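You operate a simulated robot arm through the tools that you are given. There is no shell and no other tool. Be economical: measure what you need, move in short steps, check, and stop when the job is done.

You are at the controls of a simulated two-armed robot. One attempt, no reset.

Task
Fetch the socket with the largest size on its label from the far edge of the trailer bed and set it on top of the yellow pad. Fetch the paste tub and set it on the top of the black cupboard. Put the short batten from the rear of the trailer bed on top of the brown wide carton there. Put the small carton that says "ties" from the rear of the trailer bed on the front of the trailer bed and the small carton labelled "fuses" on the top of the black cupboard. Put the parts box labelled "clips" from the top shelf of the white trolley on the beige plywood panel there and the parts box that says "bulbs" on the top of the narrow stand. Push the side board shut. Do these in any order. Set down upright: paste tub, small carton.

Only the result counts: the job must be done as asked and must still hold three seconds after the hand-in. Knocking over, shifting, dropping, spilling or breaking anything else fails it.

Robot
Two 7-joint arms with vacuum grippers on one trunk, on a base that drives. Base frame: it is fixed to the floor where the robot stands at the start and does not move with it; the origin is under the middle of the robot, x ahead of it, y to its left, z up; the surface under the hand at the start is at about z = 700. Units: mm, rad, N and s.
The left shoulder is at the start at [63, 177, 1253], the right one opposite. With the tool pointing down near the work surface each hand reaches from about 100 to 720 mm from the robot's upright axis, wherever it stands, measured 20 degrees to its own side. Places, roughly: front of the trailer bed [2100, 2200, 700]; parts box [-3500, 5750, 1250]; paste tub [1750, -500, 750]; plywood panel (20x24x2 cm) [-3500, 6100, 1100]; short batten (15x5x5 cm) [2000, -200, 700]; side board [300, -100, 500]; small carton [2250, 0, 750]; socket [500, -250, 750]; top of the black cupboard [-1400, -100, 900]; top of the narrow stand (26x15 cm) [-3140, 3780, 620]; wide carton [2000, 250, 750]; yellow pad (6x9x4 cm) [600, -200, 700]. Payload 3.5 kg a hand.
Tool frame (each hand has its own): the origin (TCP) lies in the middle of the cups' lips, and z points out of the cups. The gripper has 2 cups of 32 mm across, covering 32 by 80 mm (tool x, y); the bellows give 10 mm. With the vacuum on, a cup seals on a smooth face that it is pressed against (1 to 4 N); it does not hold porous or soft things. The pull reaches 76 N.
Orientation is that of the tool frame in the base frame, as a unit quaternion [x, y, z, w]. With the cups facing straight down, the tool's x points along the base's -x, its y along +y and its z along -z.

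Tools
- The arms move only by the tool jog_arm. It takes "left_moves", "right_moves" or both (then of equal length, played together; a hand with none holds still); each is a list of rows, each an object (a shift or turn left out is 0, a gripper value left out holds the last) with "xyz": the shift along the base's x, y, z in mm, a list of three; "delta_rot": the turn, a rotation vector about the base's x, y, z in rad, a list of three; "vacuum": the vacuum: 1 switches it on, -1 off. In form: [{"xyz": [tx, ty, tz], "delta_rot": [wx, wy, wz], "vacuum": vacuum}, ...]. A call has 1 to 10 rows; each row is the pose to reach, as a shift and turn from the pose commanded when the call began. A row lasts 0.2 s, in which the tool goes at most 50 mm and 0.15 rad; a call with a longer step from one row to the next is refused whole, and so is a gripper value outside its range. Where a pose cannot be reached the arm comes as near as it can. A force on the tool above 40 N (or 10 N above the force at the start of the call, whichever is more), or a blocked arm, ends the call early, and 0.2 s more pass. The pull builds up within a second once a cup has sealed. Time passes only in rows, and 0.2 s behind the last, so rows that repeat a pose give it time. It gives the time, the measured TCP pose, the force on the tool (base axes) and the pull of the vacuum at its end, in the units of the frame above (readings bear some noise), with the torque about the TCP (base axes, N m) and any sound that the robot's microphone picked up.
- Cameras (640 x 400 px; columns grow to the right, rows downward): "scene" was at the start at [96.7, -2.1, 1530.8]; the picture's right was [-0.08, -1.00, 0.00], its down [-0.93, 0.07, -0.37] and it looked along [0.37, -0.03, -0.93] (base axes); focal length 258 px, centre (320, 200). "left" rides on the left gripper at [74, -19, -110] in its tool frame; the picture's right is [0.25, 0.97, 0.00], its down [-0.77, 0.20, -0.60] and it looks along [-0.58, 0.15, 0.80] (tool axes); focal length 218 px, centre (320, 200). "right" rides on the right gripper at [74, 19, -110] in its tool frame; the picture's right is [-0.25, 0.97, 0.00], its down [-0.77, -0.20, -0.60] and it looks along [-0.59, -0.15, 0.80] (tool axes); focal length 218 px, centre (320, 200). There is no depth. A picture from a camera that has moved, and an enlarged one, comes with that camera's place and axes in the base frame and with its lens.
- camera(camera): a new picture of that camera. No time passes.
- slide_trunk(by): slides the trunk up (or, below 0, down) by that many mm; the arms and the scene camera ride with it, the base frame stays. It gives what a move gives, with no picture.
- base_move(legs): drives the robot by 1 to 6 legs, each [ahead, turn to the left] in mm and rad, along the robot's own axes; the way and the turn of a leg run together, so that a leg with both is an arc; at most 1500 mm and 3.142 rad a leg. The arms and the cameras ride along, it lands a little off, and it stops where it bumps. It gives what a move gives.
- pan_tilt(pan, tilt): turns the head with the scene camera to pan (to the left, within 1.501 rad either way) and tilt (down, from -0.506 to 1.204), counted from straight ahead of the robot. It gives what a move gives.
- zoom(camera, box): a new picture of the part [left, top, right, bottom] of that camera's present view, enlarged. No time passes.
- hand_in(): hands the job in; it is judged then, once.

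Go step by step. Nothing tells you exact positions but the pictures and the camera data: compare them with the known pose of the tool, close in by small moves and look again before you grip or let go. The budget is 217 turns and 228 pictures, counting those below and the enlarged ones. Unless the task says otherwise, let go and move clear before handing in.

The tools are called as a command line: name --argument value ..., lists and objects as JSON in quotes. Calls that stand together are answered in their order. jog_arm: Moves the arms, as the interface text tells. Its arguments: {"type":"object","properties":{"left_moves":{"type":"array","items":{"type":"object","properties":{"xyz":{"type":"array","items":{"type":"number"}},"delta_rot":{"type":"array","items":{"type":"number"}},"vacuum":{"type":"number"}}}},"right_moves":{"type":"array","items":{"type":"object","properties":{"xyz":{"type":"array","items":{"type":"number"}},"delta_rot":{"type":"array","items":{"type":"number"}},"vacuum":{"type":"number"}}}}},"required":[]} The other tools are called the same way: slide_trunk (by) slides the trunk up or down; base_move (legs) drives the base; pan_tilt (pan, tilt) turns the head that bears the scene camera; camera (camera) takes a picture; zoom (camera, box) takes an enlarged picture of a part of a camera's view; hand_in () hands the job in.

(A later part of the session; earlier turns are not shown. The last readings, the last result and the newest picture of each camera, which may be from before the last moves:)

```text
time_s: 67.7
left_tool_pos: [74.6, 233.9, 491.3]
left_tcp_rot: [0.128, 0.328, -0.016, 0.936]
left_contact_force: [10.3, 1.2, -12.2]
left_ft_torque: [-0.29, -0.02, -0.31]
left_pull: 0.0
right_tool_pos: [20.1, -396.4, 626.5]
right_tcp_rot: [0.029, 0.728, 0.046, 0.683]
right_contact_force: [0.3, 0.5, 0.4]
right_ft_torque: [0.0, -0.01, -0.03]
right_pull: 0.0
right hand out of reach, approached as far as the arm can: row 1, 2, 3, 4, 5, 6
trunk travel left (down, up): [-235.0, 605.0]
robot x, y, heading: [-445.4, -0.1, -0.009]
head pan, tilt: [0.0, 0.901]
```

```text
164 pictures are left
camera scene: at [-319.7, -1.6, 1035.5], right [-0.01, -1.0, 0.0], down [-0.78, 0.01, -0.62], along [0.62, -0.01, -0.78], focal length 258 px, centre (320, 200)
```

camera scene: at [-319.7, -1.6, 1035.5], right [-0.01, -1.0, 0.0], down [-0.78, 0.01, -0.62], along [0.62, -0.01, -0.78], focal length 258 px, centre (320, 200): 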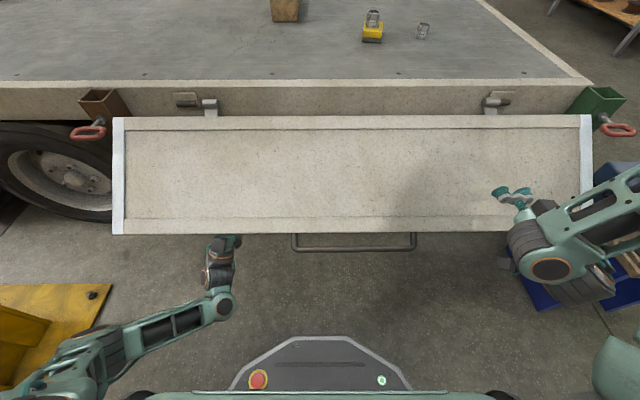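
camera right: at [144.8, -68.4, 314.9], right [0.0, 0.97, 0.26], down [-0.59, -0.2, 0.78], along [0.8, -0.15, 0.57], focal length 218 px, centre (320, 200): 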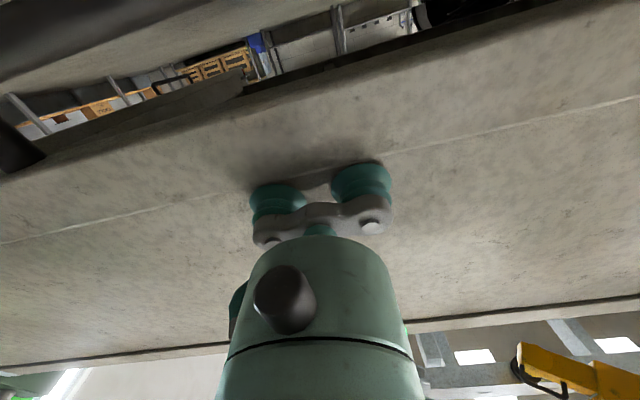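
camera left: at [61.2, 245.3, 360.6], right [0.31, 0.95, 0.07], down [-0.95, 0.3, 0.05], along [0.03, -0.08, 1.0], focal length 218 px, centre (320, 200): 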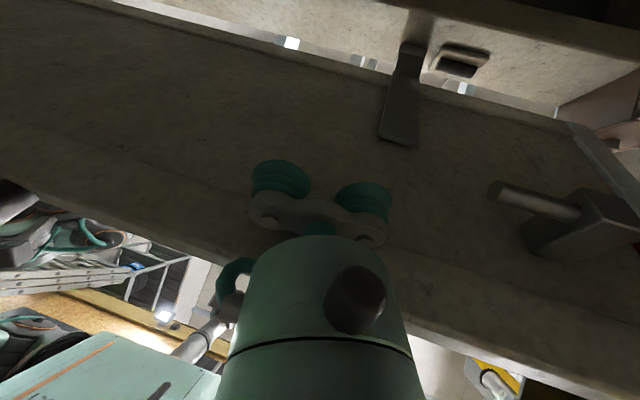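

I raise the trunk, which lifts the board on the left hand and frees the right arm.

slide_trunk --by 50

camera --camera "scene"

```text
time_s: 68.2
left_tool_pos: [70.9, 231.0, 503.9]
left_tcp_rot: [0.131, 0.335, -0.018, 0.933]
left_contact_force: [7.1, 1.7, -12.8]
left_ft_torque: [-0.29, -0.16, -0.34]
left_pull: 0.1
right_tool_pos: [19.8, -396.9, 645.6]
right_tcp_rot: [0.029, 0.729, 0.046, 0.683]
right_contact_force: [-0.3, -1.1, -0.8]
right_ft_torque: [0.01, -0.01, 0.03]
right_pull: 0.1
trunk travel left (down, up): [-254.0, 586.0]
robot x, y, heading: [-446.2, 0.4, -0.003]
head pan, tilt: [0.0, 0.901]
stopped: the force on the tool passed its limit at 56 N (the readings are from after the stop); the commanded pose is now the measured one
```

```text
163 pictures are left
camera scene: at [-319.7, -1.7, 1055.3], right [-0.01, -1.0, 0.0], down [-0.78, 0.01, -0.62], along [0.62, 0.0, -0.78], focal length 258 px, centre (320, 200)
```

scene: 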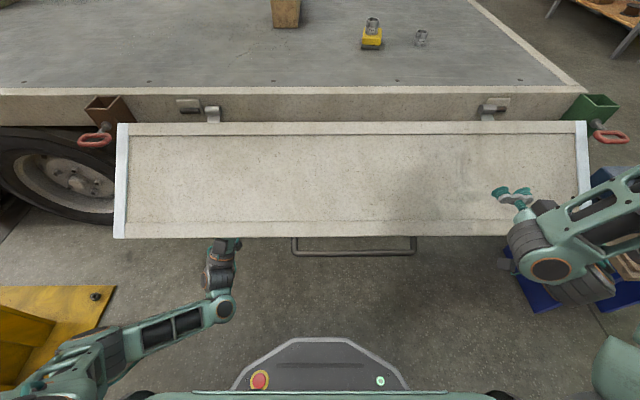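

jog_arm --right_moves '[{"xyz": [0, 0, 40]}, {"xyz": [0, 0, 80]}, {"xyz": [0, -10, 120]}, {"xyz": [0, -20, 150]}]'

jog_arm --left_moves '[{"xyz": [-3, 0, 4.5]}, {"xyz": [-6.1, 0, 9.1]}, {"xyz": [-9, 0, 13.7]}, {"xyz": [-11.9, 0, 18.4]}, {"xyz": [-14.6, 0, 23]}, {"xyz": [-17.3, 0, 27.9]}, {"xyz": [-19.8, 0, 32.8]}, {"xyz": [-22.3, 0, 37.7]}, {"xyz": [-24.6, 0, 42.6]}, {"xyz": [-26.9, 0, 47.6]}]'

camera --camera "scene"

```text
time_s: 69.2
left_tool_pos: [70.0, 231.5, 505.9]
left_tcp_rot: [0.129, 0.331, -0.017, 0.935]
left_contact_force: [3.5, 4.8, -13.6]
left_ft_torque: [-0.4, -0.27, -0.25]
left_pull: 0.0
right_tool_pos: [28.8, -407.7, 786.9]
right_tcp_rot: [0.031, 0.73, 0.044, 0.682]
right_contact_force: [-0.6, -0.1, -0.3]
right_ft_torque: [-0.02, 0.0, 0.03]
right_pull: 0.0
right hand out of reach, approached as far as the arm can: row 1, 2, 3, 4
trunk travel left (down, up): [-254.0, 586.0]
robot x, y, heading: [-450.9, -3.4, -0.01]
head pan, tilt: [0.0, 0.901]
```

```text
time_s: 71.4
left_tool_pos: [45.4, 232.7, 552.6]
left_tcp_rot: [0.13, 0.332, -0.018, 0.934]
left_contact_force: [10.5, -2.6, -13.2]
left_ft_torque: [-0.38, -0.12, -0.26]
left_pull: 0.0
right_tool_pos: [30.4, -408.9, 786.0]
right_tcp_rot: [0.031, 0.73, 0.043, 0.682]
right_contact_force: [-1.1, 0.9, 0.0]
right_ft_torque: [0.01, -0.03, -0.04]
right_pull: 0.1
trunk travel left (down, up): [-254.0, 586.0]
robot x, y, heading: [-446.0, 0.5, -0.011]
head pan, tilt: [0.0, 0.901]
```

```text
162 pictures are left
camera scene: at [-319.6, -1.6, 1054.8], right [-0.01, -1.0, 0.0], down [-0.79, 0.01, -0.62], along [0.62, -0.01, -0.79], focal length 258 px, centre (320, 200)
```

scene: 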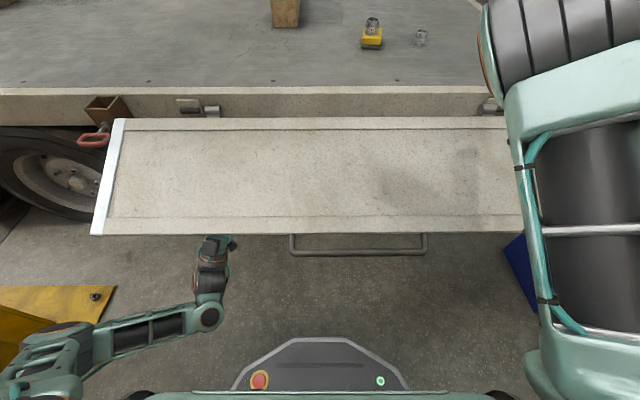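

The push works smoothly. I fold the right hand back out of the sweep by turning the tool down.

jog_arm --right_moves '[{"xyz": [-10, 0, 20], "delta_rot": [0, 0.15, 0]}, {"xyz": [-20, 0, 40], "delta_rot": [0, 0.3, 0]}, {"xyz": [-40, 0, 50], "delta_rot": [0, 0.45, 0]}, {"xyz": [-60, 0, 50], "delta_rot": [0, 0.6, 0]}, {"xyz": [-90, 0, 50], "delta_rot": [0, 0.75, 0]}, {"xyz": [-120, 0, 50], "delta_rot": [0, 0.9, 0]}, {"xyz": [-150, 0, 50], "delta_rot": [0, 1.05, 0]}, {"xyz": [-180, 0, 50], "delta_rot": [0, 1.2, 0]}]'

camera --camera "scene"

```text
time_s: 73.2
left_tool_pos: [44.7, 231.1, 551.7]
left_tcp_rot: [0.13, 0.332, -0.017, 0.934]
left_contact_force: [9.6, 0.2, -14.3]
left_ft_torque: [-0.46, -0.17, -0.22]
left_pull: 0.1
right_tool_pos: [-15.2, -414.5, 561.8]
right_tcp_rot: [0.058, 0.933, -0.046, 0.351]
right_contact_force: [-0.3, -0.5, 0.8]
right_ft_torque: [0.01, -0.02, -0.02]
right_pull: 0.1
right hand out of reach, approached as far as the arm can: row 1, 2, 3, 4, 5, 6, 7, 8
trunk travel left (down, up): [-254.0, 586.0]
robot x, y, heading: [-443.1, -0.9, -0.006]
head pan, tilt: [0.0, 0.901]
```

```text
161 pictures are left
camera scene: at [-319.1, -1.8, 1054.7], right [-0.01, -1.0, 0.0], down [-0.79, 0.01, -0.62], along [0.62, 0.0, -0.79], focal length 258 px, centre (320, 200)
```

scene: 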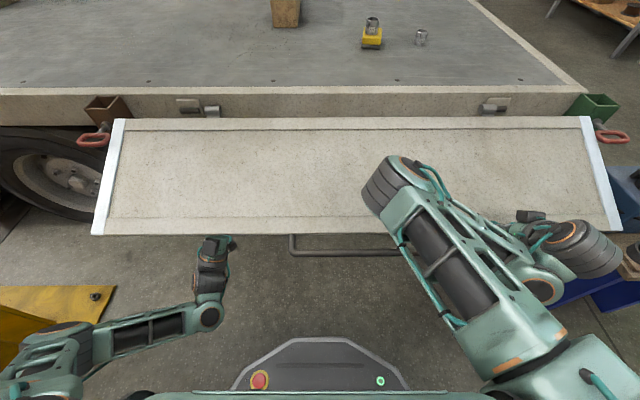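

jog_arm --right_moves '[{"xyz": [-20, -40, 10]}, {"xyz": [-40, -80, 20]}, {"xyz": [-65, -120, 30]}, {"xyz": [-90, -155, 40]}, {"xyz": [-120, -190, 50]}]'

camera --camera "scene"

```text
time_s: 74.4
left_tool_pos: [44.1, 232.7, 553.6]
left_tcp_rot: [0.131, 0.332, -0.019, 0.934]
left_contact_force: [8.8, 1.0, -14.0]
left_ft_torque: [-0.43, -0.13, -0.26]
left_pull: 0.0
right_tool_pos: [-80.2, -473.7, 520.2]
right_tcp_rot: [0.06, 0.932, -0.053, 0.354]
right_contact_force: [-0.5, 0.9, -0.9]
right_ft_torque: [0.0, 0.05, 0.0]
right_pull: 0.0
right hand out of reach, approached as far as the arm can: row 1, 2, 3, 4, 5
trunk travel left (down, up): [-254.0, 586.0]
robot x, y, heading: [-444.3, -0.3, -0.006]
head pan, tilt: [0.0, 0.901]
```

```text
160 pictures are left
camera scene: at [-319.7, -1.1, 1054.8], right [-0.01, -1.0, 0.0], down [-0.78, 0.01, -0.62], along [0.62, -0.01, -0.78], focal length 258 px, centre (320, 200)
```

scene: 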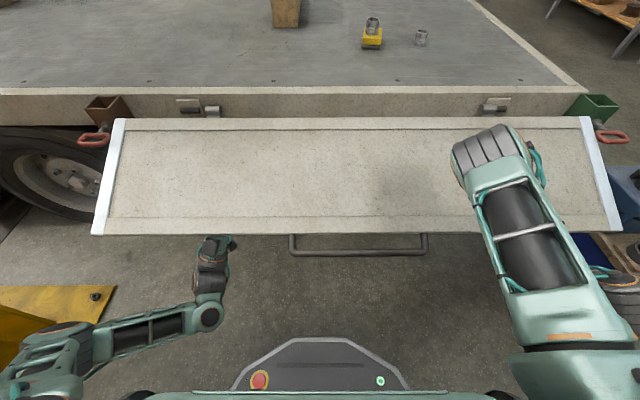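

jog_arm --left_moves '[{"xyz": [-4.2, 0, 10.1]}, {"xyz": [-8, 0, 20.4]}, {"xyz": [-11.4, 0, 30.8]}, {"xyz": [-14.3, 0, 41.3]}, {"xyz": [-16.9, 0, 52]}, {"xyz": [-18.9, 0, 62.7]}, {"xyz": [-20.7, 0, 73.5]}, {"xyz": [-21.9, 0, 84.4]}, {"xyz": [-22.7, 0, 95.2]}, {"xyz": [-23, 0, 106.3]}]'

camera --camera "scene"

```text
time_s: 76.6
left_tool_pos: [21.6, 233.3, 657.8]
left_tcp_rot: [0.13, 0.333, -0.017, 0.934]
left_contact_force: [5.0, -3.6, -15.8]
left_ft_torque: [-0.46, -0.25, 0.0]
left_pull: 0.1
right_tool_pos: [-81.1, -474.2, 521.1]
right_tcp_rot: [0.059, 0.932, -0.051, 0.354]
right_contact_force: [-0.3, 0.7, 0.6]
right_ft_torque: [0.02, 0.0, -0.01]
right_pull: 0.1
trunk travel left (down, up): [-254.0, 586.0]
robot x, y, heading: [-451.7, 2.6, -0.009]
head pan, tilt: [0.0, 0.901]
```

```text
159 pictures are left
camera scene: at [-319.8, -1.5, 1054.9], right [-0.01, -1.0, 0.0], down [-0.78, 0.01, -0.62], along [0.62, 0.0, -0.78], focal length 258 px, centre (320, 200)
```

scene: 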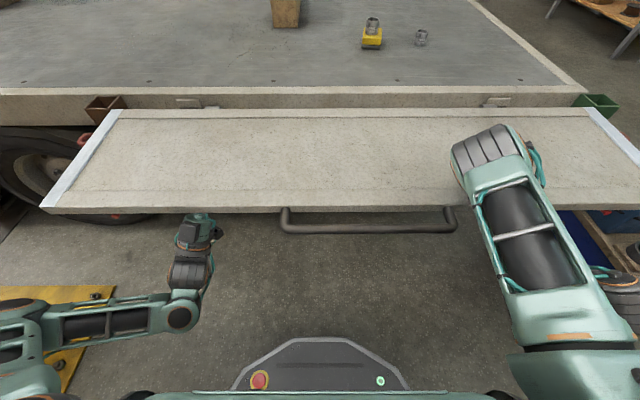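

jog_arm --right_moves '[{"xyz": [-25, -20, -20]}, {"xyz": [-50, -40, -40]}, {"xyz": [-75, -55, -60]}, {"xyz": [-100, -70, -80]}]'

camera --camera "scene"

```text
time_s: 77.4
left_tool_pos: [21.6, 233.7, 648.7]
left_tcp_rot: [0.134, 0.345, -0.017, 0.929]
left_contact_force: [1.7, 5.6, -21.9]
left_ft_torque: [-0.71, -0.33, 0.04]
left_pull: 0.0
right_tool_pos: [-116.7, -505.4, 476.5]
right_tcp_rot: [0.067, 0.931, -0.058, 0.354]
right_contact_force: [2.0, 0.6, -1.8]
right_ft_torque: [-0.01, 0.02, 0.03]
right_pull: 0.2
right hand out of reach, approached as far as the arm can: row 1, 2, 3
trunk travel left (down, up): [-254.0, 586.0]
robot x, y, heading: [-445.0, 0.1, -0.008]
head pan, tilt: [0.0, 0.901]
stopped in row 3 (left hand): the force on the tool passed its limit at 132 N (the readings are from after the stop); the commanded pose is now the measured one
```

```text
158 pictures are left
camera scene: at [-320.2, -0.9, 1055.0], right [-0.01, -1.0, 0.0], down [-0.78, 0.0, -0.62], along [0.62, 0.0, -0.78], focal length 258 px, centre (320, 200)
```

scene: 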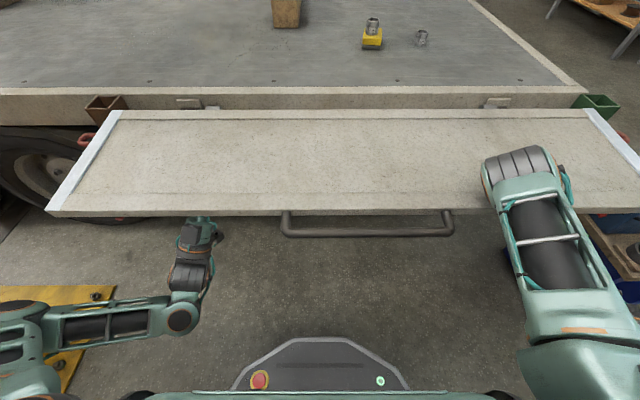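

The right elbow touches the board. I raise the right hand to lift that elbow away.

jog_arm --right_moves '[{"xyz": [10, 10, 40]}, {"xyz": [20, 20, 80]}, {"xyz": [20, 20, 120]}]'

camera --camera "scene"

```text
time_s: 78.2
left_tool_pos: [22.0, 232.7, 648.1]
left_tcp_rot: [0.134, 0.344, -0.018, 0.929]
left_contact_force: [3.0, -1.6, -16.6]
left_ft_torque: [-0.51, -0.27, 0.11]
left_pull: 0.1
right_tool_pos: [-71.8, -471.0, 539.1]
right_tcp_rot: [0.069, 0.93, -0.061, 0.356]
right_contact_force: [0.8, 0.8, -0.4]
right_ft_torque: [0.01, -0.02, 0.0]
right_pull: 0.0
right hand out of reach, approached as far as the arm can: row 1, 2, 3
trunk travel left (down, up): [-254.0, 586.0]
robot x, y, heading: [-447.1, -1.6, -0.006]
head pan, tilt: [0.0, 0.901]
```

```text
157 pictures are left
camera scene: at [-319.9, -0.9, 1054.9], right [-0.01, -1.0, 0.0], down [-0.78, 0.0, -0.62], along [0.62, -0.01, -0.78], focal length 258 px, centre (320, 200)
```

scene: 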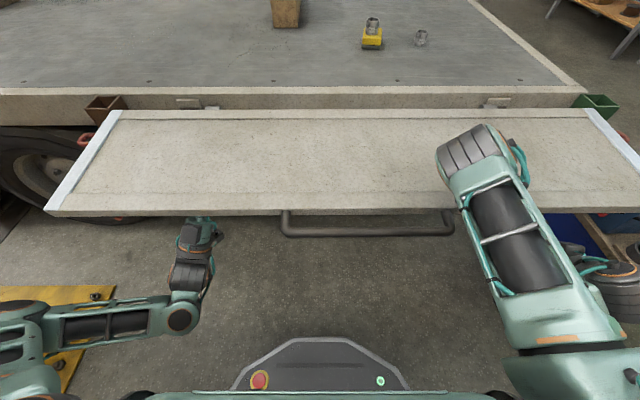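

jog_arm --right_moves '[{"xyz": [0, 0, 40]}, {"xyz": [0, 0, 80]}, {"xyz": [0, 0, 120]}, {"xyz": [0, 0, 160]}]'

camera --camera "scene"

```text
time_s: 79.2
left_tool_pos: [20.7, 231.7, 649.7]
left_tcp_rot: [0.134, 0.344, -0.017, 0.929]
left_contact_force: [1.4, 0.3, -17.1]
left_ft_torque: [-0.48, -0.27, -0.08]
left_pull: 0.1
right_tool_pos: [-38.6, -444.0, 561.4]
right_tcp_rot: [0.069, 0.93, -0.061, 0.357]
right_contact_force: [-0.3, 0.8, 0.1]
right_ft_torque: [0.0, 0.01, 0.02]
right_pull: 0.0
right hand out of reach, approached as far as the arm can: row 1, 2, 3, 4
trunk travel left (down, up): [-254.0, 586.0]
robot x, y, heading: [-447.2, -0.7, -0.01]
head pan, tilt: [0.0, 0.901]
```

```text
156 pictures are left
camera scene: at [-320.0, -1.1, 1054.9], right [-0.01, -1.0, 0.0], down [-0.78, 0.0, -0.62], along [0.62, -0.01, -0.78], focal length 258 px, centre (320, 200)
```

scene: 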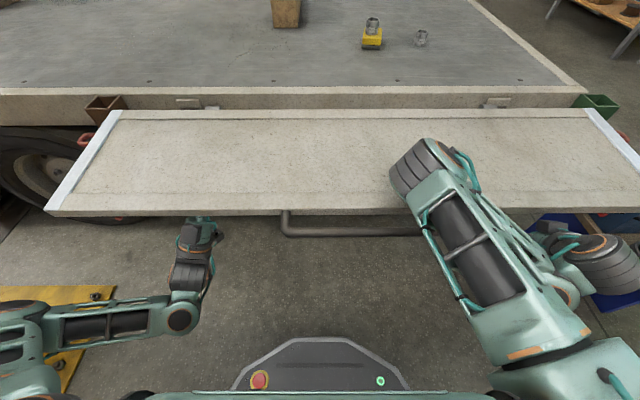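

I swing the right arm as a whole to the right about its shoulder, taking the elbow off the board.

jog_arm --right_moves '[{"xyz": [-28.5, -33, 0], "delta_rot": [0, 0, -0.1]}, {"xyz": [-60.3, -63.2, 0], "delta_rot": [0, 0, -0.2]}, {"xyz": [-94.8, -90, 0], "delta_rot": [0, 0, -0.3]}, {"xyz": [-131.7, -113.3, 0], "delta_rot": [0, 0, -0.4]}, {"xyz": [-170.7, -132.6, 0], "delta_rot": [0, 0, -0.5]}, {"xyz": [-211.4, -148, 0], "delta_rot": [0, 0, -0.6]}, {"xyz": [-253.3, -159.2, 0], "delta_rot": [0, 0, -0.7]}, {"xyz": [-296.4, -166.3, 0], "delta_rot": [0, 0, -0.8]}]'

camera --camera "scene"

```text
time_s: 80.6
left_tool_pos: [22.1, 231.3, 638.5]
left_tcp_rot: [0.138, 0.357, -0.017, 0.924]
left_contact_force: [6.5, 5.8, -20.5]
left_ft_torque: [-0.67, -0.27, -0.19]
left_pull: 0.0
right_tool_pos: [-223.9, -601.5, 549.0]
right_tcp_rot: [0.336, 0.87, -0.159, 0.323]
right_contact_force: [0.0, 0.1, 0.6]
right_ft_torque: [-0.02, 0.0, 0.0]
right_pull: 0.0
right hand out of reach, approached as far as the arm can: row 2, 3, 4, 5, 6, 7
trunk travel left (down, up): [-254.0, 586.0]
robot x, y, heading: [-445.6, 0.5, -0.005]
head pan, tilt: [0.0, 0.901]
stopped in row 7 (left hand): the force on the tool passed its limit at 100 N (the readings are from after the stop); the commanded pose is now the measured one
```

```text
155 pictures are left
camera scene: at [-320.9, -1.3, 1055.0], right [-0.01, -1.0, 0.0], down [-0.78, 0.01, -0.62], along [0.62, -0.01, -0.78], focal length 258 px, centre (320, 200)
```

scene: 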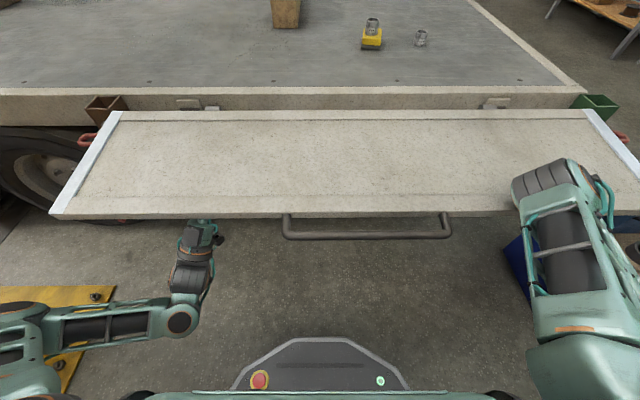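

I lower the board slightly with the left hand to free the elbow, then keep swinging the right arm away.

jog_arm --left_moves '[{"xyz": [2, 0, -11]}, {"xyz": [4, 0, -22]}, {"xyz": [6, 0, -33]}, {"xyz": [8, 0, -44]}, {"xyz": [10, 0, -54]}, {"xyz": [13, 0, -65]}]'

jog_arm --right_moves '[{"xyz": [-42, -12, 0], "delta_rot": [0, 0, -0.1]}, {"xyz": [-84, -18, 0], "delta_rot": [0, 0, -0.2]}, {"xyz": [-126, -20, 0], "delta_rot": [0, 0, -0.3]}, {"xyz": [-168, -20, 0], "delta_rot": [0, 0, -0.4]}, {"xyz": [-210, -14, 0], "delta_rot": [0, 0, -0.5]}]'

camera --camera "scene"

```text
time_s: 82.0
left_tool_pos: [36.0, 231.3, 575.6]
left_tcp_rot: [0.139, 0.355, -0.018, 0.924]
left_contact_force: [1.1, 0.5, -18.0]
left_ft_torque: [-0.54, -0.26, -0.07]
left_pull: 0.0
right_tool_pos: [-223.5, -600.4, 548.8]
right_tcp_rot: [0.335, 0.87, -0.16, 0.323]
right_contact_force: [0.2, 0.4, -0.2]
right_ft_torque: [0.02, -0.04, -0.02]
right_pull: 0.1
trunk travel left (down, up): [-254.0, 586.0]
robot x, y, heading: [-443.5, 1.0, -0.009]
head pan, tilt: [0.0, 0.901]
```

```text
time_s: 83.2
left_tool_pos: [37.8, 231.2, 574.7]
left_tcp_rot: [0.138, 0.355, -0.018, 0.924]
left_contact_force: [4.2, -2.1, -15.6]
left_ft_torque: [-0.54, -0.23, 0.08]
left_pull: 0.1
right_tool_pos: [-434.1, -622.3, 537.9]
right_tcp_rot: [0.541, 0.76, -0.235, 0.273]
right_contact_force: [0.1, 0.2, 0.0]
right_ft_torque: [0.04, -0.01, 0.01]
right_pull: 0.0
right hand out of reach, approached as far as the arm can: row 2, 3, 4, 5
trunk travel left (down, up): [-254.0, 586.0]
robot x, y, heading: [-446.2, 1.1, -0.005]
head pan, tilt: [0.0, 0.901]
```

```text
154 pictures are left
camera scene: at [-319.5, -1.6, 1054.9], right [-0.01, -1.0, 0.0], down [-0.78, 0.01, -0.62], along [0.62, 0.0, -0.78], focal length 258 px, centre (320, 200)
```

scene: 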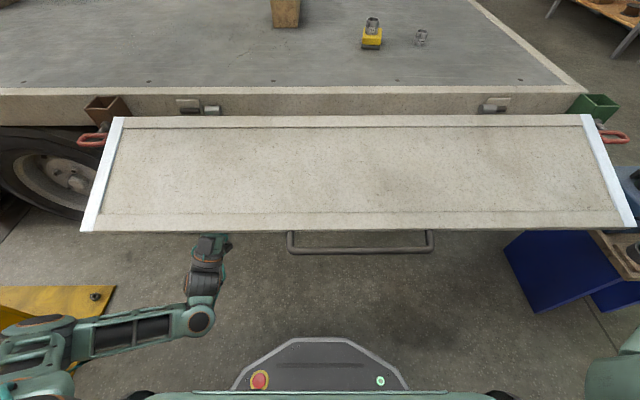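

jog_arm --left_moves '[{"xyz": [-4, 0, 13]}, {"xyz": [-7.4, 0, 26.2]}, {"xyz": [-10.1, 0, 39.6]}, {"xyz": [-12.2, 0, 53]}, {"xyz": [-13.5, 0, 66.5]}, {"xyz": [-14.2, 0, 80.1]}, {"xyz": [-14.2, 0, 93.8]}, {"xyz": [-13.5, 0, 107.4]}, {"xyz": [-12.1, 0, 120.9]}, {"xyz": [-10.1, 0, 134.4]}]'

camera --camera "scene"

```text
time_s: 85.4
left_tool_pos: [25.4, 232.2, 709.0]
left_tcp_rot: [0.139, 0.355, -0.018, 0.924]
left_contact_force: [-2.0, -3.5, -15.8]
left_ft_torque: [-0.42, -0.25, 0.23]
left_pull: 0.1
right_tool_pos: [-433.3, -622.5, 536.2]
right_tcp_rot: [0.541, 0.76, -0.235, 0.274]
right_contact_force: [0.4, 0.8, -0.2]
right_ft_torque: [-0.02, 0.0, -0.03]
right_pull: 0.1
trunk travel left (down, up): [-254.0, 586.0]
robot x, y, heading: [-449.6, -1.4, -0.001]
head pan, tilt: [0.0, 0.901]
```

```text
153 pictures are left
camera scene: at [-320.4, -1.6, 1055.0], right [-0.01, -1.0, 0.0], down [-0.78, 0.01, -0.62], along [0.62, 0.0, -0.78], focal length 258 px, centre (320, 200)
```

scene: 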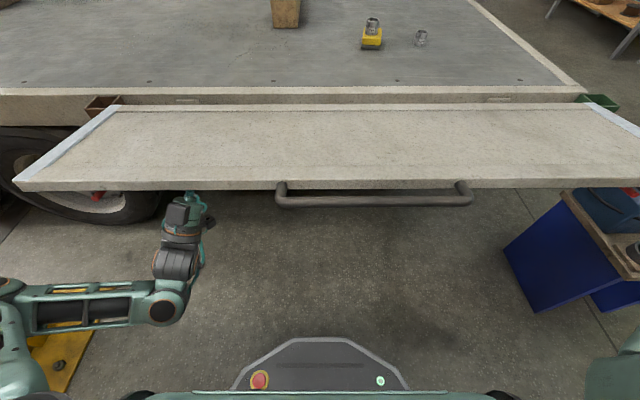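

jog_arm --left_moves '[{"xyz": [2.7, 0, 13.4], "delta_rot": [0, 0.04, 0]}, {"xyz": [6, 0, 26.7], "delta_rot": [0, 0.08, 0]}, {"xyz": [10, 0, 39.8], "delta_rot": [0, 0.12, 0]}, {"xyz": [14.7, 0, 52.7], "delta_rot": [0, 0.16, 0]}, {"xyz": [20, 0, 65.3], "delta_rot": [0, 0.2, 0]}, {"xyz": [26, 0, 77.7], "delta_rot": [0, 0.24, 0]}, {"xyz": [32.5, 0, 89.7], "delta_rot": [0, 0.28, 0]}, {"xyz": [39.6, 0, 101.4], "delta_rot": [0, 0.32, 0]}, {"xyz": [47.3, 0, 112.7], "delta_rot": [0, 0.36, 0]}, {"xyz": [55.6, 0, 123.6], "delta_rot": [0, 0.4, 0]}]'

camera --camera "scene"

```text
time_s: 87.6
left_tool_pos: [79.7, 233.0, 835.8]
left_tcp_rot: [0.132, 0.532, -0.045, 0.835]
left_contact_force: [1.1, -3.9, -17.0]
left_ft_torque: [-0.46, -0.16, 0.06]
left_pull: 0.0
right_tool_pos: [-432.9, -621.6, 536.1]
right_tcp_rot: [0.541, 0.76, -0.235, 0.274]
right_contact_force: [-0.2, 0.2, 0.0]
right_ft_torque: [-0.01, -0.03, 0.03]
right_pull: 0.0
trunk travel left (down, up): [-254.0, 586.0]
robot x, y, heading: [-445.7, 1.1, -0.007]
head pan, tilt: [0.0, 0.901]
```

```text
152 pictures are left
camera scene: at [-319.8, -1.6, 1054.9], right [-0.01, -1.0, 0.0], down [-0.78, 0.01, -0.62], along [0.62, -0.01, -0.78], focal length 258 px, centre (320, 200)
```

scene: 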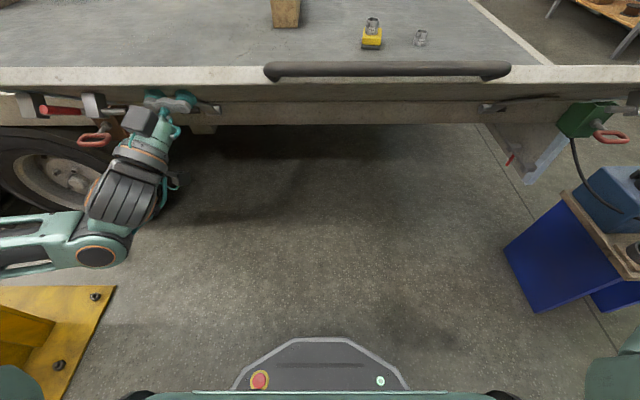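

jog_arm --left_moves '[{"xyz": [9, 0, 10.5], "delta_rot": [0, 0.04, 0]}, {"xyz": [18.4, 0, 20.6], "delta_rot": [0, 0.08, 0]}, {"xyz": [28.4, 0, 30.2], "delta_rot": [0, 0.12, 0]}, {"xyz": [38.9, 0, 39.2], "delta_rot": [0, 0.16, 0]}, {"xyz": [49.7, 0, 47.8], "delta_rot": [0, 0.2, 0]}, {"xyz": [61, 0, 55.7], "delta_rot": [0, 0.24, 0]}, {"xyz": [72.7, 0, 63.2], "delta_rot": [0, 0.28, 0]}, {"xyz": [84.7, 0, 70], "delta_rot": [0, 0.32, 0]}, {"xyz": [97.1, 0, 76.2], "delta_rot": [0, 0.36, 0]}, {"xyz": [109.7, 0, 81.8], "delta_rot": [0, 0.4, 0]}]'

camera --camera "scene"

```text
time_s: 89.8
left_tool_pos: [187.5, 229.0, 914.1]
left_tcp_rot: [0.121, 0.686, -0.07, 0.714]
left_contact_force: [-4.0, 0.7, -3.9]
left_ft_torque: [-0.08, -0.1, 0.17]
left_pull: 0.0
right_tool_pos: [-434.0, -621.7, 535.5]
right_tcp_rot: [0.542, 0.759, -0.235, 0.274]
right_contact_force: [0.7, -1.3, -0.7]
right_ft_torque: [0.02, 0.01, 0.0]
right_pull: 0.1
trunk travel left (down, up): [-254.0, 586.0]
robot x, y, heading: [-447.9, -0.9, -0.006]
head pan, tilt: [0.0, 0.901]
```

```text
151 pictures are left
camera scene: at [-321.5, -2.1, 1055.2], right [-0.01, -1.0, 0.0], down [-0.78, 0.01, -0.62], along [0.62, 0.0, -0.78], focal length 258 px, centre (320, 200)
```

scene: 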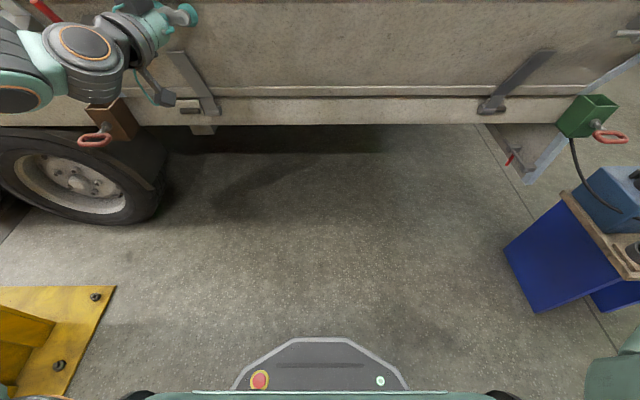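

jog_arm --left_moves '[{"xyz": [12.7, 0, 5], "delta_rot": [0, 0.02, 0]}, {"xyz": [25.7, 0, 9.4], "delta_rot": [0, 0.04, 0]}, {"xyz": [38.9, 0, 13.2], "delta_rot": [0, 0.06, 0]}, {"xyz": [52.2, 0, 16.2], "delta_rot": [0, 0.06, 0]}, {"xyz": [65.7, 0, 18.6], "delta_rot": [0, 0.06, 0]}, {"xyz": [79.3, 0, 20.4], "delta_rot": [0, 0.06, 0]}, {"xyz": [93, 0, 21.3], "delta_rot": [0, 0.06, 0]}, {"xyz": [106, 0, 21.8], "delta_rot": [0, 0.06, 0]}]'

pan_tilt --pan 0 --tilt 0.5

camera --camera "scene"

```text
time_s: 91.6
left_tool_pos: [296.2, 231.6, 938.2]
left_tcp_rot: [0.119, 0.707, -0.074, 0.693]
left_contact_force: [-0.2, -0.4, -0.2]
left_ft_torque: [0.0, -0.06, 0.0]
left_pull: 0.0
right_tool_pos: [-435.4, -622.2, 535.7]
right_tcp_rot: [0.541, 0.759, -0.235, 0.274]
right_contact_force: [-0.2, 0.0, -0.8]
right_ft_torque: [0.01, -0.03, 0.01]
right_pull: 0.1
trunk travel left (down, up): [-254.0, 586.0]
robot x, y, heading: [-445.6, 1.0, -0.007]
head pan, tilt: [0.0, 0.901]
```

```text
time_s: 92.5
left_tool_pos: [295.7, 231.0, 938.7]
left_tcp_rot: [0.119, 0.707, -0.074, 0.693]
left_contact_force: [0.4, -0.2, -0.8]
left_ft_torque: [0.0, -0.05, 0.01]
left_pull: 0.1
right_tool_pos: [-433.2, -622.7, 536.7]
right_tcp_rot: [0.542, 0.759, -0.235, 0.273]
right_contact_force: [0.0, -0.2, 0.4]
right_ft_torque: [0.0, 0.0, -0.02]
right_pull: 0.1
trunk travel left (down, up): [-254.0, 586.0]
robot x, y, heading: [-444.4, -1.2, -0.007]
head pan, tilt: [0.0, 0.499]
```

```text
150 pictures are left
camera scene: at [-305.8, -2.3, 1088.9], right [-0.01, -1.0, 0.0], down [-0.48, 0.0, -0.88], along [0.88, -0.01, -0.48], focal length 258 px, centre (320, 200)
```

scene: 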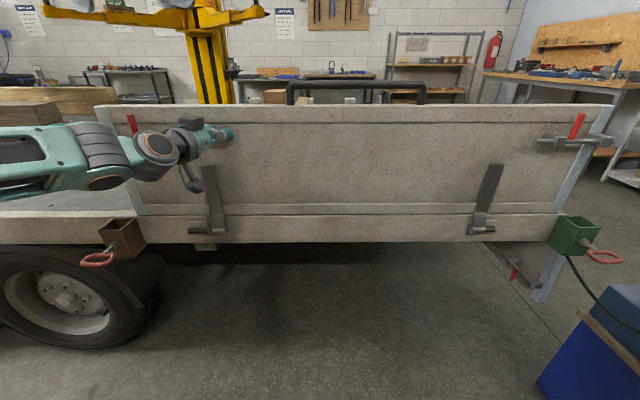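

The board is upright. I press on it a little further to ensure it's fully at its stop.

jog_arm --left_moves '[{"xyz": [8, 0, 0]}, {"xyz": [16, 0, 0]}, {"xyz": [24, 0, 0]}, {"xyz": [30, 0, 0]}, {"xyz": [36, 0, 0]}]'

camera --camera "scene"

```text
time_s: 93.5
left_tool_pos: [320.0, 230.9, 937.7]
left_tcp_rot: [0.119, 0.708, -0.076, 0.691]
left_contact_force: [-22.4, -1.3, -1.1]
left_ft_torque: [-0.01, -0.11, 0.73]
left_pull: 0.1
right_tool_pos: [-435.0, -622.8, 537.2]
right_tcp_rot: [0.541, 0.76, -0.234, 0.274]
right_contact_force: [-0.1, 0.7, 0.5]
right_ft_torque: [0.01, 0.02, 0.01]
right_pull: 0.0
trunk travel left (down, up): [-254.0, 586.0]
robot x, y, heading: [-450.5, 1.6, -0.001]
head pan, tilt: [0.0, 0.499]
stopped in row 5 (left hand): the force on the tool passed its limit at 50 N (the readings are from after the stop); the commanded pose is now the measured one
```

```text
149 pictures are left
camera scene: at [-309.7, -2.1, 1089.5], right [-0.01, -1.0, 0.0], down [-0.48, 0.0, -0.88], along [0.88, 0.0, -0.48], focal length 258 px, centre (320, 200)
```

scene: 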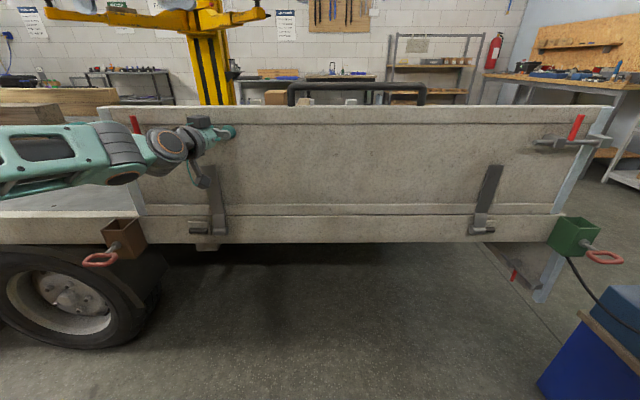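

Fully at the stop. I withdraw the left hand, then check the board stays.

jog_arm --left_moves '[{"xyz": [-10, 0, 0]}, {"xyz": [-40, 0, 0]}, {"xyz": [-80, 10, 10]}, {"xyz": [-120, 20, 20]}]'

slide_trunk --by 450

pan_tilt --pan 0 --tilt 0.8

camera --camera "scene"

```text
time_s: 94.5
left_tool_pos: [203.6, 246.7, 956.5]
left_tcp_rot: [0.12, 0.709, -0.076, 0.69]
left_contact_force: [-0.7, 0.6, -0.1]
left_ft_torque: [-0.01, 0.03, -0.02]
left_pull: 0.1
right_tool_pos: [-435.5, -621.4, 536.9]
right_tcp_rot: [0.541, 0.759, -0.234, 0.275]
right_contact_force: [-0.2, 0.6, 0.5]
right_ft_torque: [-0.01, 0.04, -0.02]
right_pull: 0.1
trunk travel left (down, up): [-254.0, 586.0]
robot x, y, heading: [-445.3, 0.7, -0.008]
head pan, tilt: [0.0, 0.499]
```

```text
refused: 450 is not a number from -400 to 400
```

```text
time_s: 95.3
left_tool_pos: [204.0, 247.9, 956.0]
left_tcp_rot: [0.119, 0.71, -0.075, 0.69]
left_contact_force: [-0.8, -0.1, 0.8]
left_ft_torque: [0.0, 0.01, 0.0]
left_pull: 0.1
right_tool_pos: [-434.4, -622.4, 537.4]
right_tcp_rot: [0.541, 0.76, -0.235, 0.274]
right_contact_force: [-0.1, 0.0, -0.2]
right_ft_torque: [0.01, 0.02, -0.03]
right_pull: 0.1
trunk travel left (down, up): [-254.0, 586.0]
robot x, y, heading: [-446.3, -0.9, -0.01]
head pan, tilt: [0.0, 0.799]
```

```text
148 pictures are left
camera scene: at [-316.6, -2.0, 1063.1], right [-0.01, -1.0, 0.0], down [-0.72, 0.0, -0.7], along [0.7, 0.0, -0.72], focal length 258 px, centre (320, 200)
```

scene: 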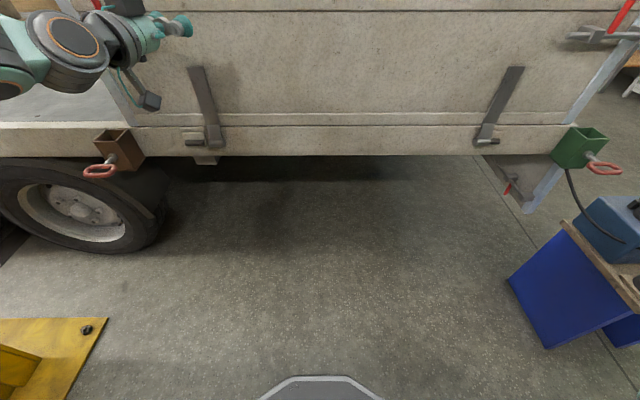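

The board holds. I raise the trunk and return both tools to pointing down.

slide_trunk --by 400

jog_arm --left_moves '[{"xyz": [-25, 0, -20], "delta_rot": [0.0157, 0.145, 0.0252]}, {"xyz": [-50, 0, -50], "delta_rot": [0.0314, 0.29, 0.0504]}, {"xyz": [-75, 0, -85], "delta_rot": [0.0471, 0.435, 0.0756]}, {"xyz": [-100, 0, -120], "delta_rot": [0.0628, 0.58, 0.1008]}, {"xyz": [-125, 0, -155], "delta_rot": [0.0785, 0.725, 0.126]}, {"xyz": [-150, 0, -190], "delta_rot": [0.0942, 0.87, 0.1512]}, {"xyz": [-175, 0, -225], "delta_rot": [0.11, 1.015, 0.1764]}, {"xyz": [-200, 0, -260], "delta_rot": [0.1256, 1.16, 0.2016]}, {"xyz": [-220, 0, -295], "delta_rot": [0.1413, 1.305, 0.2268]}, {"xyz": [-230, 0, -330], "delta_rot": [0.157, 1.45, 0.252]}]'

jog_arm --right_moves '[{"xyz": [30, 10, 0], "delta_rot": [0.0509, 0.0596, 0.1178]}, {"xyz": [65, 25, 0], "delta_rot": [0.1018, 0.1192, 0.2356]}, {"xyz": [105, 45, 0], "delta_rot": [0.1527, 0.1788, 0.3534]}, {"xyz": [145, 70, 0], "delta_rot": [0.2036, 0.2384, 0.4712]}, {"xyz": [185, 95, 0], "delta_rot": [0.2545, 0.298, 0.589]}, {"xyz": [225, 120, 0], "delta_rot": [0.3054, 0.3576, 0.7068]}, {"xyz": [265, 145, 0], "delta_rot": [0.3563, 0.4172, 0.8246]}, {"xyz": [305, 170, 0], "delta_rot": [0.4072, 0.4768, 0.9424]}, {"xyz": [345, 195, 0], "delta_rot": [0.4581, 0.5364, 1.0602]}, {"xyz": [385, 220, 0], "delta_rot": [0.509, 0.596, 1.178]}]'

camera --camera "scene"

```text
time_s: 99.2
left_tool_pos: [204.5, 247.2, 1356.7]
left_tcp_rot: [0.12, 0.71, -0.075, 0.69]
left_contact_force: [-0.7, -0.5, -0.8]
left_ft_torque: [0.02, 0.0, 0.0]
left_pull: 0.1
right_tool_pos: [-433.8, -622.1, 937.9]
right_tcp_rot: [0.541, 0.76, -0.234, 0.274]
right_contact_force: [-0.3, 0.3, 0.3]
right_ft_torque: [0.03, -0.02, 0.01]
right_pull: 0.0
trunk travel left (down, up): [-654.0, 186.0]
robot x, y, heading: [-449.5, -2.0, -0.006]
head pan, tilt: [0.0, 0.799]
```

```text
time_s: 101.4
left_tool_pos: [-25.2, 247.3, 1027.3]
left_tcp_rot: [0.006, 0.999, -0.005, 0.039]
left_contact_force: [-0.2, 0.1, 0.2]
left_ft_torque: [0.01, -0.01, 0.01]
left_pull: 0.1
right_tool_pos: [-431.8, -621.4, 936.5]
right_tcp_rot: [0.541, 0.76, -0.235, 0.273]
right_contact_force: [-0.6, 0.1, 0.5]
right_ft_torque: [-0.03, 0.02, -0.01]
right_pull: 0.1
trunk travel left (down, up): [-654.0, 186.0]
robot x, y, heading: [-447.1, -0.2, -0.004]
head pan, tilt: [0.0, 0.799]
```

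```text
time_s: 102.5
left_tool_pos: [-29.5, 248.2, 1028.5]
left_tcp_rot: [0.007, 0.999, -0.006, 0.042]
left_contact_force: [-0.2, 0.3, 0.2]
left_ft_torque: [0.02, -0.05, 0.02]
left_pull: 0.0
right_tool_pos: [-221.9, -537.4, 870.5]
right_tcp_rot: [0.301, 0.93, -0.139, 0.16]
right_contact_force: [-22.0, -12.5, -7.5]
right_ft_torque: [0.28, -2.55, 3.2]
right_pull: 0.1
right hand out of reach, approached as far as the arm can: row 1, 2, 3, 4, 5
trunk travel left (down, up): [-654.0, 186.0]
robot x, y, heading: [-443.3, -1.9, -0.004]
head pan, tilt: [0.0, 0.799]
stopped in row 5 (right hand): the force on the tool passed its limit at 59 N (the readings are from after the stop); the commanded pose is now the measured one
```

```text
147 pictures are left
camera scene: at [-319.3, -0.8, 1463.3], right [-0.01, -1.0, 0.0], down [-0.72, 0.0, -0.7], along [0.7, 0.0, -0.72], focal length 258 px, centre (320, 200)
```

scene: 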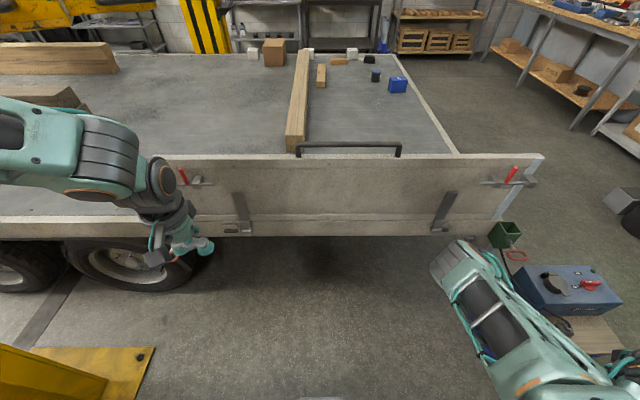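

The right arm met something; I check with its camera.

camera --camera "right"

pan_tilt --pan -0.9 --tilt 0.8

camera --camera "scene"

```text
146 pictures are left
camera right: at [-288.8, -444.9, 939.8], right [0.78, 0.62, -0.06], down [0.34, -0.34, 0.88], along [0.53, -0.7, -0.48], focal length 218 px, centre (320, 200)
```

right: 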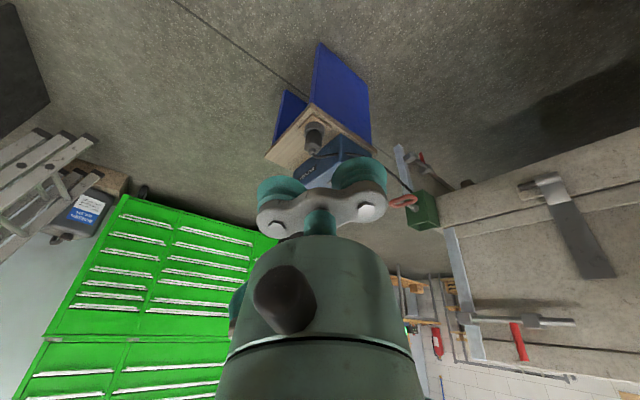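

```text
time_s: 103.8
left_tool_pos: [-27.2, 246.9, 1027.8]
left_tcp_rot: [0.006, 0.999, -0.004, 0.041]
left_contact_force: [0.3, -0.7, -0.4]
left_ft_torque: [0.01, -0.04, -0.04]
left_pull: 0.0
right_tool_pos: [-219.7, -537.9, 867.4]
right_tcp_rot: [0.303, 0.929, -0.139, 0.159]
right_contact_force: [-34.6, -17.8, -24.1]
right_ft_torque: [-0.86, -4.87, 5.06]
right_pull: 0.0
trunk travel left (down, up): [-654.0, 186.0]
robot x, y, heading: [-447.7, -0.9, -0.009]
head pan, tilt: [-0.901, 0.799]
```

```text
145 pictures are left
camera scene: at [-347.3, -65.5, 1463.0], right [-0.79, -0.62, 0.0], down [-0.44, 0.56, -0.7], along [0.43, -0.55, -0.72], focal length 258 px, centre (320, 200)
```

scene: 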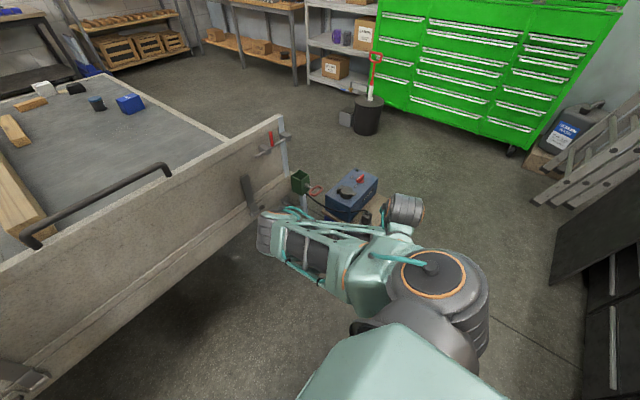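

It's a self-fold of the right arm. I move the hand outward first, then forward in an arc.

jog_arm --right_moves '[{"xyz": [-15, -35, -20]}, {"xyz": [-25, -75, -40]}, {"xyz": [-20, -110, -60]}, {"xyz": [0, -130, -80]}, {"xyz": [35, -140, -100]}, {"xyz": [75, -140, -120]}]'

camera --camera "scene"

```text
time_s: 104.1
left_tool_pos: [-26.1, 247.2, 1028.7]
left_tcp_rot: [0.006, 0.999, -0.005, 0.042]
left_contact_force: [1.1, -0.7, 1.2]
left_ft_torque: [0.0, 0.03, 0.01]
left_pull: 0.0
right_tool_pos: [-224.3, -551.3, 860.9]
right_tcp_rot: [0.299, 0.931, -0.138, 0.159]
right_contact_force: [-17.5, -11.7, -9.5]
right_ft_torque: [0.03, -2.27, 2.71]
right_pull: 0.1
trunk travel left (down, up): [-654.0, 186.0]
robot x, y, heading: [-445.7, 1.8, -0.005]
head pan, tilt: [-0.901, 0.799]
stopped in row 1 (right hand): the force on the tool passed its limit at 66 N (the readings are from after the stop); the commanded pose is now the measured one
```

```text
144 pictures are left
camera scene: at [-347.8, -66.6, 1463.0], right [-0.79, -0.62, 0.0], down [-0.44, 0.57, -0.7], along [0.43, -0.55, -0.72], focal length 258 px, centre (320, 200)
```

scene: 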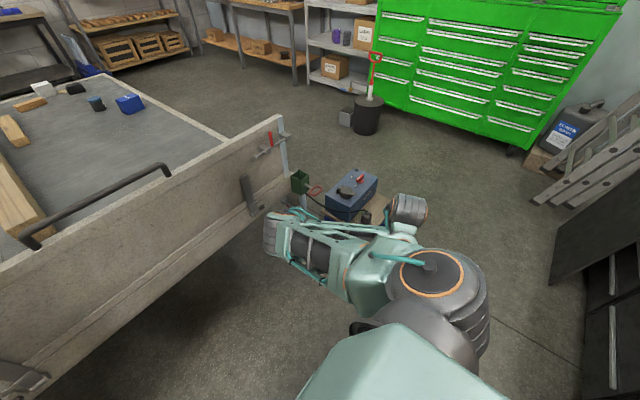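

I retrace the path back, then swing the arm forward about the shoulder the way it came.

jog_arm --right_moves '[{"xyz": [-40, -15, 10], "delta_rot": [-0.05, -0.06, -0.118]}, {"xyz": [-80, -30, 25], "delta_rot": [-0.1, -0.12, -0.236]}, {"xyz": [-120, -45, 40], "delta_rot": [-0.153, -0.18, -0.353]}, {"xyz": [-160, -60, 55], "delta_rot": [-0.2, -0.238, -0.471]}, {"xyz": [-200, -70, 70], "delta_rot": [-0.2545, -0.298, -0.589]}]'

camera --camera "scene"

```text
time_s: 105.3
left_tool_pos: [-27.4, 249.1, 1028.7]
left_tcp_rot: [0.006, 0.999, -0.005, 0.043]
left_contact_force: [0.3, 0.4, 0.4]
left_ft_torque: [0.01, -0.02, 0.0]
left_pull: 0.1
right_tool_pos: [-429.4, -623.6, 929.2]
right_tcp_rot: [0.551, 0.746, -0.247, 0.283]
right_contact_force: [-0.1, -0.2, 0.3]
right_ft_torque: [0.0, -0.03, -0.01]
right_pull: 0.1
right hand out of reach, approached as far as the arm can: row 1, 2, 3, 4, 5
trunk travel left (down, up): [-654.0, 186.0]
robot x, y, heading: [-450.1, -1.8, -0.005]
head pan, tilt: [-0.901, 0.799]
```

```text
143 pictures are left
camera scene: at [-349.0, -65.5, 1463.1], right [-0.79, -0.62, 0.0], down [-0.44, 0.56, -0.7], along [0.43, -0.55, -0.72], focal length 258 px, centre (320, 200)
```

scene: 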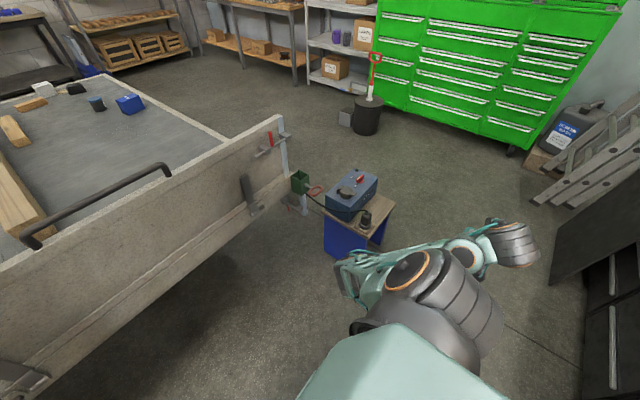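

jog_arm --right_moves '[{"xyz": [0, -30, -35]}, {"xyz": [0, -50, -75]}, {"xyz": [0, -60, -120]}, {"xyz": [0, -60, -165]}, {"xyz": [0, -60, -210]}]'

jog_arm --right_moves '[{"xyz": [0, 0, 0], "delta_rot": [0.0509, 0.0596, 0.1178]}, {"xyz": [20, 10, 0], "delta_rot": [0.1018, 0.1192, 0.2356]}, {"xyz": [40, 20, 0], "delta_rot": [0.1527, 0.1788, 0.3534]}, {"xyz": [60, 30, 0], "delta_rot": [0.2036, 0.2384, 0.4712]}, {"xyz": [90, 45, 0], "delta_rot": [0.2545, 0.298, 0.589]}, {"xyz": [120, 60, 0], "delta_rot": [0.3054, 0.3576, 0.7068]}]'

camera --camera "scene"

```text
time_s: 106.5
left_tool_pos: [-27.0, 245.8, 1027.5]
left_tcp_rot: [0.007, 0.999, -0.005, 0.041]
left_contact_force: [0.6, -0.6, 0.0]
left_ft_torque: [-0.02, -0.05, -0.01]
left_pull: 0.1
right_tool_pos: [-427.2, -683.8, 717.5]
right_tcp_rot: [0.55, 0.746, -0.248, 0.282]
right_contact_force: [-0.7, -0.7, 1.0]
right_ft_torque: [-0.05, 0.0, 0.0]
right_pull: 0.1
trunk travel left (down, up): [-654.0, 186.0]
robot x, y, heading: [-446.2, 1.3, -0.002]
head pan, tilt: [-0.901, 0.799]
```

```text
time_s: 107.9
left_tool_pos: [-27.2, 247.6, 1028.3]
left_tcp_rot: [0.006, 0.999, -0.005, 0.042]
left_contact_force: [-0.3, 0.0, -0.4]
left_ft_torque: [-0.02, 0.0, -0.01]
left_pull: 0.1
right_tool_pos: [-306.8, -623.2, 718.5]
right_tcp_rot: [0.244, 0.954, -0.114, 0.132]
right_contact_force: [0.4, 0.6, -0.1]
right_ft_torque: [0.0, 0.03, 0.02]
right_pull: 0.0
trunk travel left (down, up): [-654.0, 186.0]
robot x, y, heading: [-448.2, -0.9, -0.007]
head pan, tilt: [-0.901, 0.799]
```

```text
142 pictures are left
camera scene: at [-347.7, -64.9, 1463.1], right [-0.79, -0.62, 0.0], down [-0.44, 0.56, -0.7], along [0.43, -0.55, -0.72], focal length 258 px, centre (320, 200)
```

scene: 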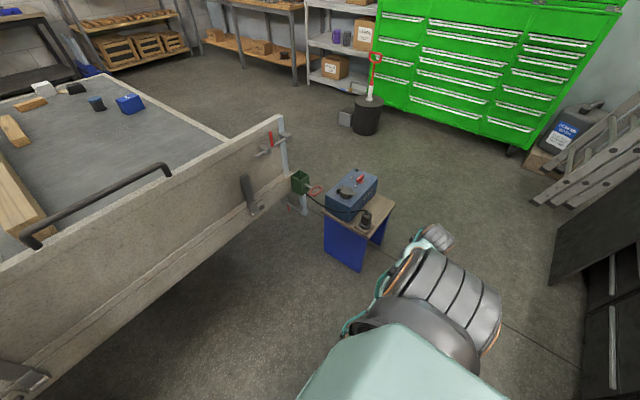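

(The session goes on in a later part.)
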